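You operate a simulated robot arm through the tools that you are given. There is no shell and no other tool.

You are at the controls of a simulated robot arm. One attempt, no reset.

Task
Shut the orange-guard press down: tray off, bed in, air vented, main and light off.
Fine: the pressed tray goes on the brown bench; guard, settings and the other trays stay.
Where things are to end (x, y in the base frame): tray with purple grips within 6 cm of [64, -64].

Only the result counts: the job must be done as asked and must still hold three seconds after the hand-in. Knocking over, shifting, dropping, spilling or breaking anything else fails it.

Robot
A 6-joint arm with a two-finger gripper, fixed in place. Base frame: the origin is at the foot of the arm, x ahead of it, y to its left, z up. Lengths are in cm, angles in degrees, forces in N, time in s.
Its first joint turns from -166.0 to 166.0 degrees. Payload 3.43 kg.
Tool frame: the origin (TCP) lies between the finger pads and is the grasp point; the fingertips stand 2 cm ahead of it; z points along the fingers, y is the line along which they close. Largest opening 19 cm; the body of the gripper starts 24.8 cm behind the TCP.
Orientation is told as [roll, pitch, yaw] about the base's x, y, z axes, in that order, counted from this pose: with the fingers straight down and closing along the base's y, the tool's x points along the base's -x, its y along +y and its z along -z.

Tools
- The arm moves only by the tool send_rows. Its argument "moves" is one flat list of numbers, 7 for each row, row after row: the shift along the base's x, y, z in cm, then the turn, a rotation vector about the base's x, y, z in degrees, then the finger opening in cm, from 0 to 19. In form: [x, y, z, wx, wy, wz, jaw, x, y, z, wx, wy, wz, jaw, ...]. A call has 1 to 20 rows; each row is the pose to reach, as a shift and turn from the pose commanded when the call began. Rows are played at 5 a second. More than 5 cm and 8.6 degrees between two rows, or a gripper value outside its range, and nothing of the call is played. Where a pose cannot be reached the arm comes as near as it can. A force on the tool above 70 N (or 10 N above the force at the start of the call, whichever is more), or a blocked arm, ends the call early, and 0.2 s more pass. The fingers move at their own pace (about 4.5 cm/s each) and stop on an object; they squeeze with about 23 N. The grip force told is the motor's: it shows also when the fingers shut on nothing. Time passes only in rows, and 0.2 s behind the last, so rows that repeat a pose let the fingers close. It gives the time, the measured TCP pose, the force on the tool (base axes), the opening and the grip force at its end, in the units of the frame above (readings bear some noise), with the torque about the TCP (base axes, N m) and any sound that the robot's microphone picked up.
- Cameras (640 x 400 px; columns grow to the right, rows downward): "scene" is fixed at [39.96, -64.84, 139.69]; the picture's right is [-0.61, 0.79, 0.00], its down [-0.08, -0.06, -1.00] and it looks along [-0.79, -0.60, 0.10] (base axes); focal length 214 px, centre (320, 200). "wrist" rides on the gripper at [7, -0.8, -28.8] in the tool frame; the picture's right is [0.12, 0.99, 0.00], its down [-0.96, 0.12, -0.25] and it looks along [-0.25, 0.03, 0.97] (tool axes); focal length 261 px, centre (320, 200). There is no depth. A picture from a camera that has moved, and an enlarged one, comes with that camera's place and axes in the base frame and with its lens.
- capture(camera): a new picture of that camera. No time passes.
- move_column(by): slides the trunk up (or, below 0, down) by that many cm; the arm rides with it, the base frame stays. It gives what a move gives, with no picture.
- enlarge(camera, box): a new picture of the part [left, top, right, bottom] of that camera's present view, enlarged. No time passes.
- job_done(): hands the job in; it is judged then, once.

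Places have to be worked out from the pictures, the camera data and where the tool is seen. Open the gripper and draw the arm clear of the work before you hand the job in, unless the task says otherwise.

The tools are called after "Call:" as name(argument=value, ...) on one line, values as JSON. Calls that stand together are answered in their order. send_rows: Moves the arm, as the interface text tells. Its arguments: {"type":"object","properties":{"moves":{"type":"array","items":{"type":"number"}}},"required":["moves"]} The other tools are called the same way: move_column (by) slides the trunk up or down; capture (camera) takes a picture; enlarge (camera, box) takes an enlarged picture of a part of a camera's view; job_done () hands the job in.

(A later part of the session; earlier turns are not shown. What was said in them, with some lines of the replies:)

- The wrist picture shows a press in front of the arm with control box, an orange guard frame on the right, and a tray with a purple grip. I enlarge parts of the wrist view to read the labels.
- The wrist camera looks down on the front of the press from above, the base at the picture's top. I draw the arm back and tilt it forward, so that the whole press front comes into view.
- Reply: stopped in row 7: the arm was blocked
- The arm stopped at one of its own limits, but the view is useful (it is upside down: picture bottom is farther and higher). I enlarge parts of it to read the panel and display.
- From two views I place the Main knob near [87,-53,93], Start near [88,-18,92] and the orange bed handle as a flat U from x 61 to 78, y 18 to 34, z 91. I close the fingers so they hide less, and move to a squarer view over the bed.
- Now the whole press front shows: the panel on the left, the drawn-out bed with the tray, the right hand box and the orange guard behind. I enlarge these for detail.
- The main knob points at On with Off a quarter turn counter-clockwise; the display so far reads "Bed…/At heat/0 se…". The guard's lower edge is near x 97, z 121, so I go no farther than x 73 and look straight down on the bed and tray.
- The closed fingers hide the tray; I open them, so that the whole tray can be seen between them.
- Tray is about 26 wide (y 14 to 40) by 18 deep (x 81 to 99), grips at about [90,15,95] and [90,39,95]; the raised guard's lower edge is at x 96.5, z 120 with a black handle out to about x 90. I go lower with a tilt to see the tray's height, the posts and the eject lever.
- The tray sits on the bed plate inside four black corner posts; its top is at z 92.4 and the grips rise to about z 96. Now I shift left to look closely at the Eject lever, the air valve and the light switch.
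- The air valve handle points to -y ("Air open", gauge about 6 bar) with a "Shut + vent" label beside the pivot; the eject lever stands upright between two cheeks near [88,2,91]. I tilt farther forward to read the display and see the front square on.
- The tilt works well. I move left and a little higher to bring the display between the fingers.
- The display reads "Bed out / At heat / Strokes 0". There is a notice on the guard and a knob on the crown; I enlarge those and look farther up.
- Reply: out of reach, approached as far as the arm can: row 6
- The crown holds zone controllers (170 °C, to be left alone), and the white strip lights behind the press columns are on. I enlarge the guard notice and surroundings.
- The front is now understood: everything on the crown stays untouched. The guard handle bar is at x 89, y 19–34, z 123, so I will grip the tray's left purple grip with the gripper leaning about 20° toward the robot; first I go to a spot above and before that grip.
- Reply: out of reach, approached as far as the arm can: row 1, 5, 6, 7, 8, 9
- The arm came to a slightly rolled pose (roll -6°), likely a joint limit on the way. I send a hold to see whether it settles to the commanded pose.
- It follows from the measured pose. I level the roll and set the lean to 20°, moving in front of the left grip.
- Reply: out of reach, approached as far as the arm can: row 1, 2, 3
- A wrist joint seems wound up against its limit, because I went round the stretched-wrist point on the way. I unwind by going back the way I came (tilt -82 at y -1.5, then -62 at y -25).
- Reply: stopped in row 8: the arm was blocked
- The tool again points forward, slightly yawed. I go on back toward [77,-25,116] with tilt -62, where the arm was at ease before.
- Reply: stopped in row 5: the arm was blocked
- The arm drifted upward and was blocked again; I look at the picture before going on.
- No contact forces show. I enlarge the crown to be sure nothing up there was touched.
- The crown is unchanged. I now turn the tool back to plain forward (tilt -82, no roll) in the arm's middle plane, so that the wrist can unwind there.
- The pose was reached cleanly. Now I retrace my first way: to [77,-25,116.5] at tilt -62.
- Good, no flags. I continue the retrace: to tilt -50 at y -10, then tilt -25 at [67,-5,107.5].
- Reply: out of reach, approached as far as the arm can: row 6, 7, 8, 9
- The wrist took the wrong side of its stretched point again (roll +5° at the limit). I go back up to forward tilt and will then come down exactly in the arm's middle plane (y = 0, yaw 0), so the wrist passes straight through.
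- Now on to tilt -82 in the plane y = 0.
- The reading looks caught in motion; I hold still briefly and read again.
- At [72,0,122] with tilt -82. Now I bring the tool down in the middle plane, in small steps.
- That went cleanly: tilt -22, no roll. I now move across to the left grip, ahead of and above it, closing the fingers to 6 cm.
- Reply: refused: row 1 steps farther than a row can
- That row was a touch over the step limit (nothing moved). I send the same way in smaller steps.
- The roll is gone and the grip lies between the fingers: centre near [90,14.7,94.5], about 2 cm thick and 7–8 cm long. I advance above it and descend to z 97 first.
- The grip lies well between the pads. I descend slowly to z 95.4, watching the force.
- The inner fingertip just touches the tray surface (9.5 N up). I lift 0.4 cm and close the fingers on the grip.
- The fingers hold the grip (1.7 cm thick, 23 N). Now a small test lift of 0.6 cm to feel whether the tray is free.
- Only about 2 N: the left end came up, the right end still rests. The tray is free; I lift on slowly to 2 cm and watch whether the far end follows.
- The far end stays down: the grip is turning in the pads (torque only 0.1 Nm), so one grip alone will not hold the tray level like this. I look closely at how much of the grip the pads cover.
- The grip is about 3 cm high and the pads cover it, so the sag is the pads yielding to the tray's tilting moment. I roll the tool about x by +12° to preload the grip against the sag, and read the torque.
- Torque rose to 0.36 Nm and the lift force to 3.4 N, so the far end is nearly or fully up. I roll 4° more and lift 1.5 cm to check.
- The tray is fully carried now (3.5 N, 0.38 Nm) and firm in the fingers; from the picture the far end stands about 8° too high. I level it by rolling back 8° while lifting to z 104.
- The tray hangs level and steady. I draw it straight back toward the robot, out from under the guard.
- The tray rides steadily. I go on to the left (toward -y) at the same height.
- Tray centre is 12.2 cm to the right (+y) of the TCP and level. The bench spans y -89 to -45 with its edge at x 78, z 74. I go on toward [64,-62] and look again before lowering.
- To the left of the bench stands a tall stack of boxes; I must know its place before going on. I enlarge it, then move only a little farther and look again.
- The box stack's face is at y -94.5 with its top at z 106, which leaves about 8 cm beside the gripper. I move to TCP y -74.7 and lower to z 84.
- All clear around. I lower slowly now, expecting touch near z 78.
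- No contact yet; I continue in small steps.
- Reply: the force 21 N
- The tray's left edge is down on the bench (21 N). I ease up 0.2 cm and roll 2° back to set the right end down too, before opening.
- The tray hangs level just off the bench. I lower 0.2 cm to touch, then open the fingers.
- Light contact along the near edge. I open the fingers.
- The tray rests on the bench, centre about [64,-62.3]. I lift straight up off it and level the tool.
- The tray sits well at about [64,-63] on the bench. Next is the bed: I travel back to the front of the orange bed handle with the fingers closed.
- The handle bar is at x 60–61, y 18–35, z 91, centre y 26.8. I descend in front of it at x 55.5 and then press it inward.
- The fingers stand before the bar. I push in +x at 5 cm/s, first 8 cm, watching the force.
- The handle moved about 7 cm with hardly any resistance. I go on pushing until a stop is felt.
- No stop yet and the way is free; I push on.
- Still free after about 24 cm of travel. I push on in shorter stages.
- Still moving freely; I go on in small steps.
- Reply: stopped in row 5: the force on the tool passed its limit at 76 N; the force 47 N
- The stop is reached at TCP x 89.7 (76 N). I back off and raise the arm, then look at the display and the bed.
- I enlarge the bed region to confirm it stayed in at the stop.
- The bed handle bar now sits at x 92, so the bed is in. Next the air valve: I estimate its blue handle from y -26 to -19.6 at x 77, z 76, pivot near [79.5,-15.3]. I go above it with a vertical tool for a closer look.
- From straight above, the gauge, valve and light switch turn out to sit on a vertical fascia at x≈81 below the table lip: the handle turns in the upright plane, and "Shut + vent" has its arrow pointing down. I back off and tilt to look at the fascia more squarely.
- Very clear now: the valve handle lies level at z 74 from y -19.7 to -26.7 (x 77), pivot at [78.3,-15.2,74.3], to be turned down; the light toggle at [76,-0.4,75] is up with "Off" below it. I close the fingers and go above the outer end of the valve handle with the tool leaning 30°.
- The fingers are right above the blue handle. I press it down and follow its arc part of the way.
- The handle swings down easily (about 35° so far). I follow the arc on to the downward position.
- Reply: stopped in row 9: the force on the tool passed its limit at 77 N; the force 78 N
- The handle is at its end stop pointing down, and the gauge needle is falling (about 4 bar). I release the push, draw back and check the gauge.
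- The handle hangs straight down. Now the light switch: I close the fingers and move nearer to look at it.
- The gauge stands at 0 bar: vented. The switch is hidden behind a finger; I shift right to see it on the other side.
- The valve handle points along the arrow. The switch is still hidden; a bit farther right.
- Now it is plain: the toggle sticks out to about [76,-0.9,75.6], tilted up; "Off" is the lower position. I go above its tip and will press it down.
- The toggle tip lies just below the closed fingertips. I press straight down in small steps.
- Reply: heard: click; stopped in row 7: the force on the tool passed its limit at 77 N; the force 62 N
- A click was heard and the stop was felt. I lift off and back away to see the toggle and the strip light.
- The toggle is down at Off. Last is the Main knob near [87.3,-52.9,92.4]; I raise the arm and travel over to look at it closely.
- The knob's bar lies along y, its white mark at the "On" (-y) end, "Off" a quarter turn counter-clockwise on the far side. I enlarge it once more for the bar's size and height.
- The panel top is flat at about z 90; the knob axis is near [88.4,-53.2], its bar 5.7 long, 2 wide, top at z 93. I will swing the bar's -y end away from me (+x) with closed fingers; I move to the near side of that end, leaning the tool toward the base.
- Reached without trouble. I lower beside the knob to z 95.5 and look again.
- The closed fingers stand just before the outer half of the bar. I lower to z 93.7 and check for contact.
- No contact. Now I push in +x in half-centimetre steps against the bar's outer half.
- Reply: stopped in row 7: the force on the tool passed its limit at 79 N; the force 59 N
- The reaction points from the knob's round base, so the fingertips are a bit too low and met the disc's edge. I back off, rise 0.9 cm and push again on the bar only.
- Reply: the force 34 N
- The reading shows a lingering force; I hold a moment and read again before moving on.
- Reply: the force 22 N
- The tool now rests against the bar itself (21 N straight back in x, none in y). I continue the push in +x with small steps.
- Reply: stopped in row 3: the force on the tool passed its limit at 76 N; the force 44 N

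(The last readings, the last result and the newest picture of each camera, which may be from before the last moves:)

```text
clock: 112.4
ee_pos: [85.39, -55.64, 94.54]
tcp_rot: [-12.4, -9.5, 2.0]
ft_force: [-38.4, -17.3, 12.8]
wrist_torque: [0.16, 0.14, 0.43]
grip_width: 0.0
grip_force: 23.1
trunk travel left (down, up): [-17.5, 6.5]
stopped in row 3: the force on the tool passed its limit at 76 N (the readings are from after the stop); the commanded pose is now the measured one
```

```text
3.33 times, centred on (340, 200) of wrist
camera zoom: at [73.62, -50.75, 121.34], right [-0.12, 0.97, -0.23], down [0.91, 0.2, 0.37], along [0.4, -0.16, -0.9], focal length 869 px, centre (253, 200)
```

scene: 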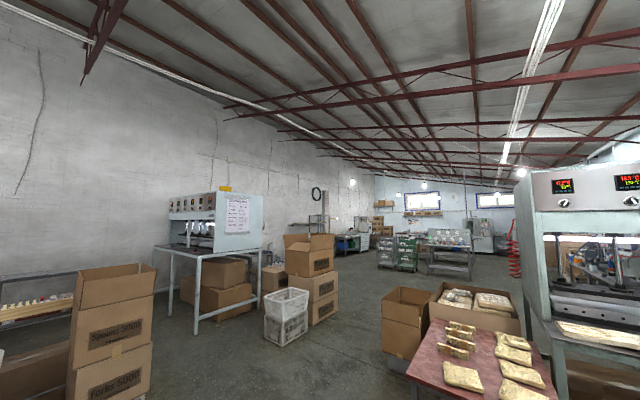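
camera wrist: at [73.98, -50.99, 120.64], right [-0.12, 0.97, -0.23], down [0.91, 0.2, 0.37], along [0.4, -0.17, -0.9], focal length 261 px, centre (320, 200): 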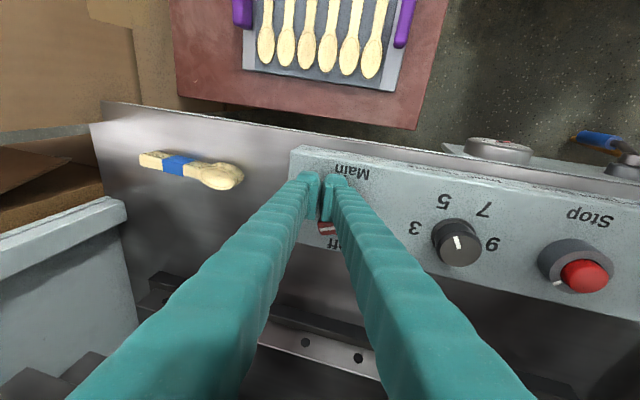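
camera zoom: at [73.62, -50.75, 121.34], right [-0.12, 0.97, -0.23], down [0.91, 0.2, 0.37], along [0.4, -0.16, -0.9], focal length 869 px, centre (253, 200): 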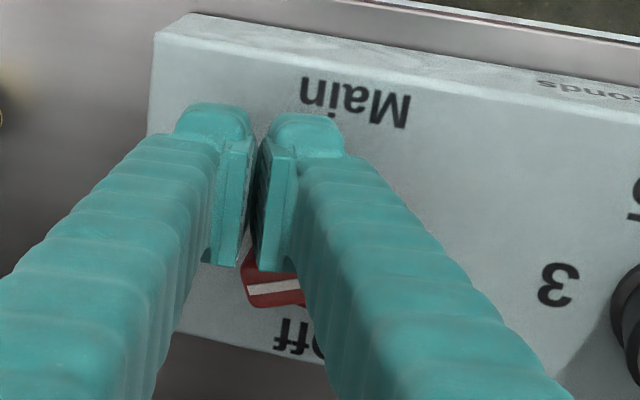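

The bar did turn about 22° but resists: my contact is close to its axis, so leverage is poor. I back off, shift 1.3 cm outward (-y) to push near the bar's end, and push again.

Call:
send_rows(moves=[-0.8, -0.4, 0, 0, 0, 0, 0, -1.6, -0.9, -0.2, 0, -0.5, 0, 0, -2.2, -1.3, -0.3, 0, -0.5, 0, 0, -2.2, -1.3, -0.3, 0, -0.5, 0, 0])

Call:
enlarge(camera="wrist", box=[260, 140, 420, 260])

```text
clock: 113.4
ee_pos: [83.53, -56.71, 93.98]
tcp_rot: [-12.1, -10.2, 2.1]
ft_force: [0.3, -0.6, 1.0]
wrist_torque: [0.03, 0.03, 0.0]
grip_width: 0.01
grip_force: 22.3
trunk travel left (down, up): [-17.5, 6.5]
```

```text
3.33 times, centred on (340, 200) of wrist
camera zoom: at [71.55, -51.8, 120.69], right [-0.12, 0.97, -0.23], down [0.9, 0.2, 0.38], along [0.42, -0.16, -0.9], focal length 869 px, centre (253, 200)
```

zoom: 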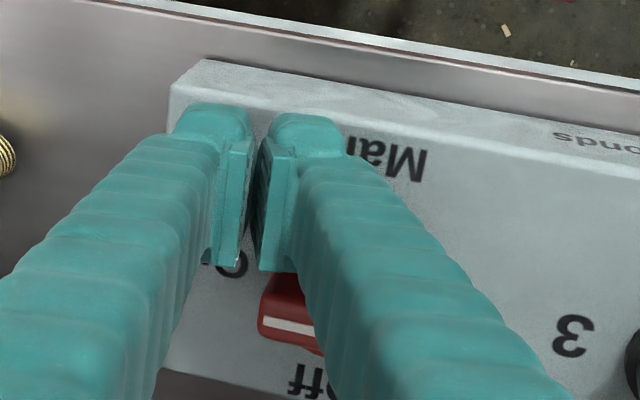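

The knob springs back to On when let go, so it must be carried past the middle. Now the fingers overlap only the outer end of the bar; I push +x steadily with the better leverage.

Call:
send_rows(moves=[0.8, 0, 0, 0, 0, 0, 0, 1.5, 0, 0, 0, 0, 0, 0, 2, 0, 0, 0, 0, 0, 0, 2.5, 0, 0, 0, 0, 0, 0, 3, 0, 0, 0, 0, 0, 0, 3.5, 0, 0, 0, 0, 0, 0, 4, 0, 0, 0, 0, 0, 0, 4.5, 0, 0, 0, 0, 0, 0])

Call:
enlarge(camera="wrist", box=[260, 140, 420, 260])

```text
clock: 115.3
ee_pos: [88.0, -57.15, 94.42]
tcp_rot: [-12.9, -9.9, 2.5]
ft_force: [-37.3, -80.7, 9.2]
wrist_torque: [0.05, 0.11, 1.24]
grip_width: 0.01
grip_force: 23.5
trunk travel left (down, up): [-17.5, 6.5]
stopped in row 8: the force on the tool passed its limit at 73 N (the readings are from after the stop); the commanded pose is now the measured one
```

```text
3.33 times, centred on (340, 200) of wrist
camera zoom: at [75.91, -52.09, 121.07], right [-0.12, 0.96, -0.24], down [0.9, 0.21, 0.38], along [0.42, -0.17, -0.89], focal length 869 px, centre (253, 200)
```

zoom: 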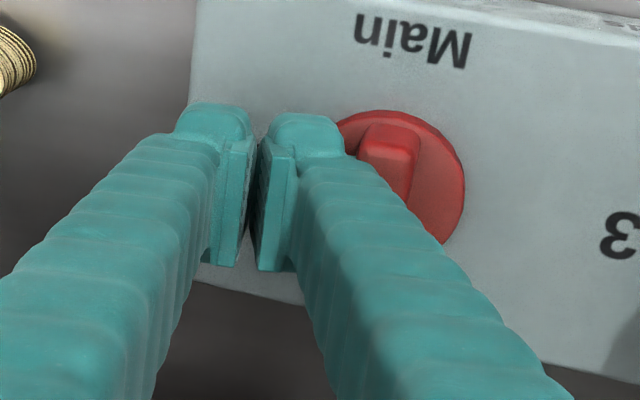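

The bar has swung round to the far side. I ease away in -y, then lift and look at where it stands.

Call:
send_rows(moves=[0, -0.6, 0, 0, 0, 0, 0, -0.3, -1.5, 0.3, 0, 0, 0, 0, -0.5, -2, 1.5, 0, 0, 0, 0, -1, -2, 4, 0, 0, 0, 0, -3, -2, 7, 0, 0, 0, 0, -5, -1, 10, 0, 0, 0, 4, -7, 0, 13, 0, 0, 0, 10])

Call:
capture(camera="wrist")

Call:
enlarge(camera="wrist", box=[270, 130, 450, 250])

```text
clock: 116.9
ee_pos: [81.72, -55.79, 107.24]
tcp_rot: [-12.5, -10.1, 2.9]
ft_force: [0.5, -0.5, -0.6]
wrist_torque: [0.01, 0.09, -0.01]
grip_width: 5.08
grip_force: 0.0
trunk travel left (down, up): [-17.5, 6.5]
```

```text
taken
camera wrist: at [69.57, -51.03, 133.97], right [-0.13, 0.96, -0.23], down [0.9, 0.21, 0.38], along [0.42, -0.16, -0.89], focal length 261 px, centre (320, 200)
```

wrist: 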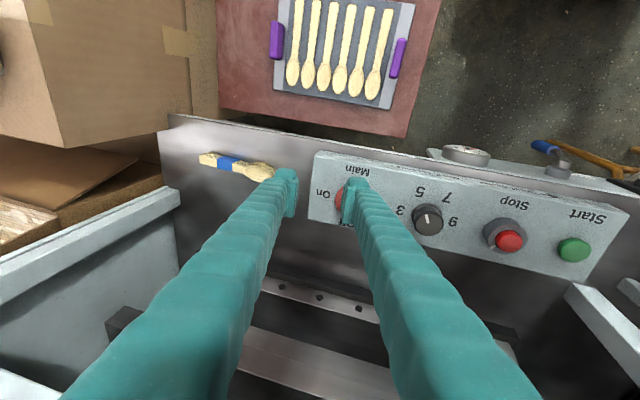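

```text
3.33 times, centred on (360, 190) of wrist
camera zoom: at [69.57, -51.03, 133.97], right [-0.13, 0.96, -0.23], down [0.9, 0.21, 0.38], along [0.42, -0.16, -0.89], focal length 869 px, centre (187, 233)
```

zoom: 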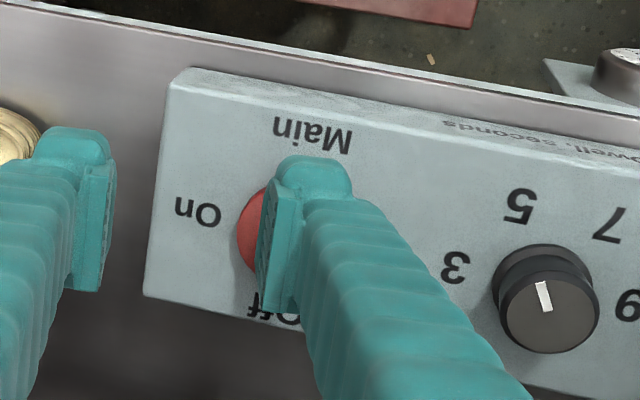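

A finger hides the knob. I turn back to the earlier viewing pose with the fingers open, where the knob showed between them.

Call:
send_rows(moves=[-1, 1.2, -0.2, 2.9, -2.5, 0.2, 12, -2, 2.4, -0.4, 5.9, -5, 0.4, 15, -3.2, 3.6, -0.8, 8.8, -7.5, 0.6, 19, -4.4, 4.7, -1.5, 11.7, -10, 0.8, 19, -4.4, 4.7, -1.5, 11.7, -10, 0.8, 19, -4.4, 4.7, -1.5, 11.7, -10, 0.8, 19])

Call:
capture(camera="wrist")

Call:
enlarge(camera="wrist", box=[230, 140, 410, 260])

```text
clock: 118.3
ee_pos: [77.34, -51.17, 105.8]
tcp_rot: [-0.6, -20.3, 0.5]
ft_force: [0.4, 0.5, -0.6]
wrist_torque: [-0.01, 0.03, 0.03]
grip_width: 17.33
grip_force: 0.2
trunk travel left (down, up): [-17.5, 6.5]
```

```text
taken
camera wrist: at [60.66, -51.77, 130.46], right [-0.12, 0.99, -0.05], down [0.81, 0.13, 0.57], along [0.57, 0.02, -0.82], focal length 261 px, centre (320, 200)
```

wrist: 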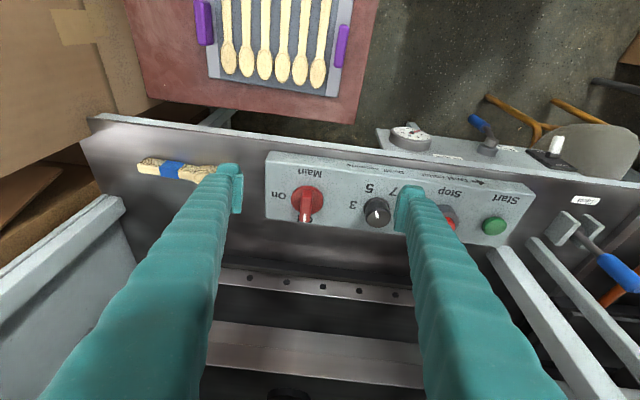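

```text
3.33 times, centred on (320, 200) of wrist
camera zoom: at [60.66, -51.77, 130.46], right [-0.12, 0.99, -0.05], down [0.81, 0.13, 0.57], along [0.57, 0.02, -0.82], focal length 869 px, centre (320, 200)
```

zoom: 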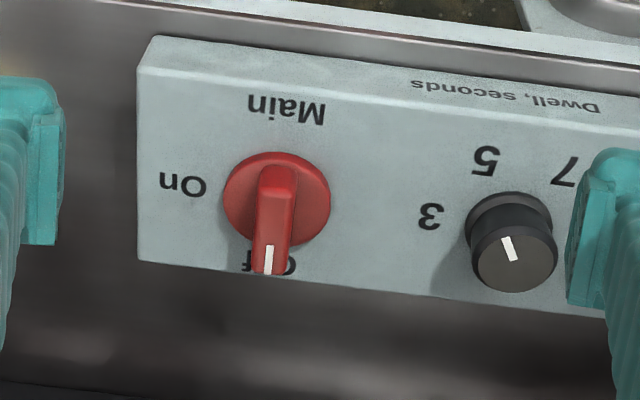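

The Main knob points to Off, and the dwell dial is unchanged. I draw the arm clear toward its starting place and take a last look over everything.

Call:
send_rows(moves=[-1, 3, 2, 0, 1, 0, 19, -2, 6.5, 4, 0, 2, 0, 19, -3, 10, 6, 0, 2, 0, 19, -4, 14, 8, 0, 2, 0, 19, -5, 18, 10, 0, 2, 0, 19, -6, 22, 12, 0, 2, 0, 19, -7, 26, 14, 0, 2, 0, 19, -8, 30, 15.5, 0, 2, 0, 19, -9, 34.5, 16, 0, 2, 0, 19, -9, 38, 16, 0, 2, 0, 19])

Call:
capture(camera="wrist")

Call:
enlarge(camera="wrist", box=[100, 80, 340, 240])

Call:
enlarge(camera="wrist", box=[240, 120, 560, 360])

```text
clock: 120.5
ee_pos: [68.4, -12.96, 121.73]
tcp_rot: [-0.7, -18.4, 0.5]
ft_force: [0.5, -0.8, 0.3]
wrist_torque: [0.11, -0.02, 0.05]
grip_width: 19.02
grip_force: 0.1
trunk travel left (down, up): [-17.5, 6.5]
```

```text
taken
camera wrist: at [52.59, -13.67, 146.93], right [-0.12, 0.99, -0.05], down [0.83, 0.13, 0.54], along [0.54, 0.02, -0.84], focal length 261 px, centre (320, 200)
```

wrist: 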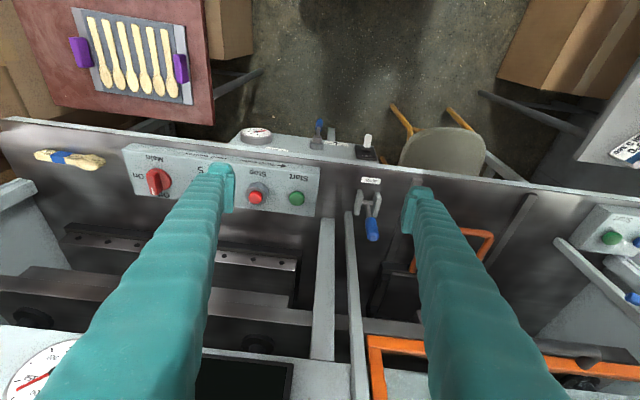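

```text
2.50 times, centred on (220, 160) of wrist
camera zoom: at [52.59, -13.67, 146.93], right [-0.12, 0.99, -0.05], down [0.83, 0.13, 0.54], along [0.54, 0.02, -0.84], focal length 652 px, centre (570, 300)
```

zoom: 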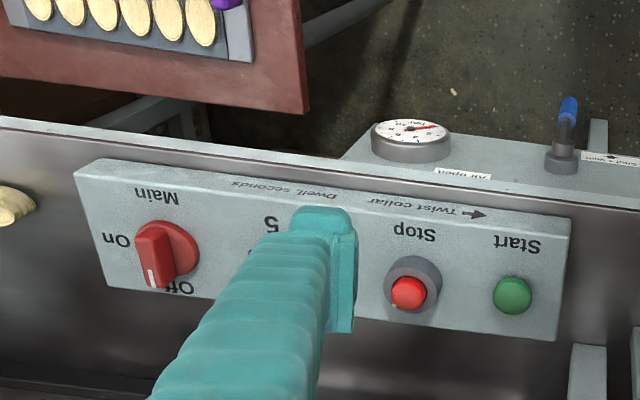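

```text
1.67 times, centred on (400, 240) of wrist
camera zoom: at [52.59, -13.67, 146.93], right [-0.12, 0.99, -0.05], down [0.83, 0.13, 0.54], along [0.54, 0.02, -0.84], focal length 434 px, centre (187, 133)
```

zoom: 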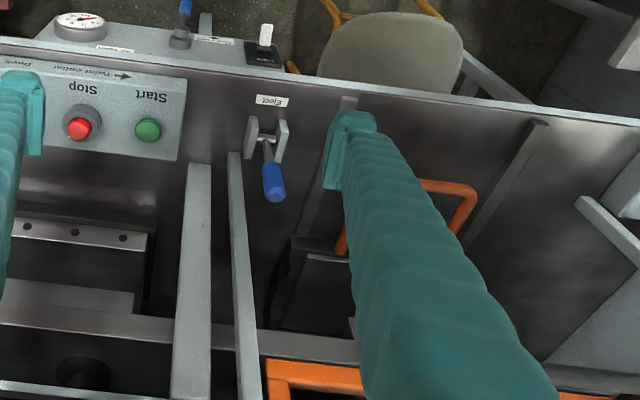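

Everything shows the wanted state: the tray is on the brown bench near [64,-63], and the bed is in with its handle at x 92. The gauge is at 0 with the valve handle down, Main is at Off with the display dark, and the light toggle is down with the interior dark. The gripper is open and clear, so I hand the job in.

Call:
job_done()

```text
The job is handed in.
```

The orange-guard press is shut down and the job is handed in; I have not seen the judge's verdict. This is the state I last saw in the pictures:

- **Tray:** the purple-grip tray rests on the brown bench with its centre at about [64, -63], about 1 cm from the target.
- **Bed:** pushed in about 32 cm until it met its stop. The handle bar was still at x ≈ 92 in the last picture.
- **Air:** the valve handle points down to "Shut + vent", and the gauge reads 0 bar.
- **Main:** the knob points to Off and the display is dark.
- **Light:** the toggle is down at Off and the inside of the press is dark.

I did not touch the guard, the zone controllers, the dwell dial, the Eject lever or the other trays. Turning the Main knob took several pushes, because it sprang back to On until carried past the middle. In three of those pushes the force reached 73–79 N, just over the 70 N cut-off.
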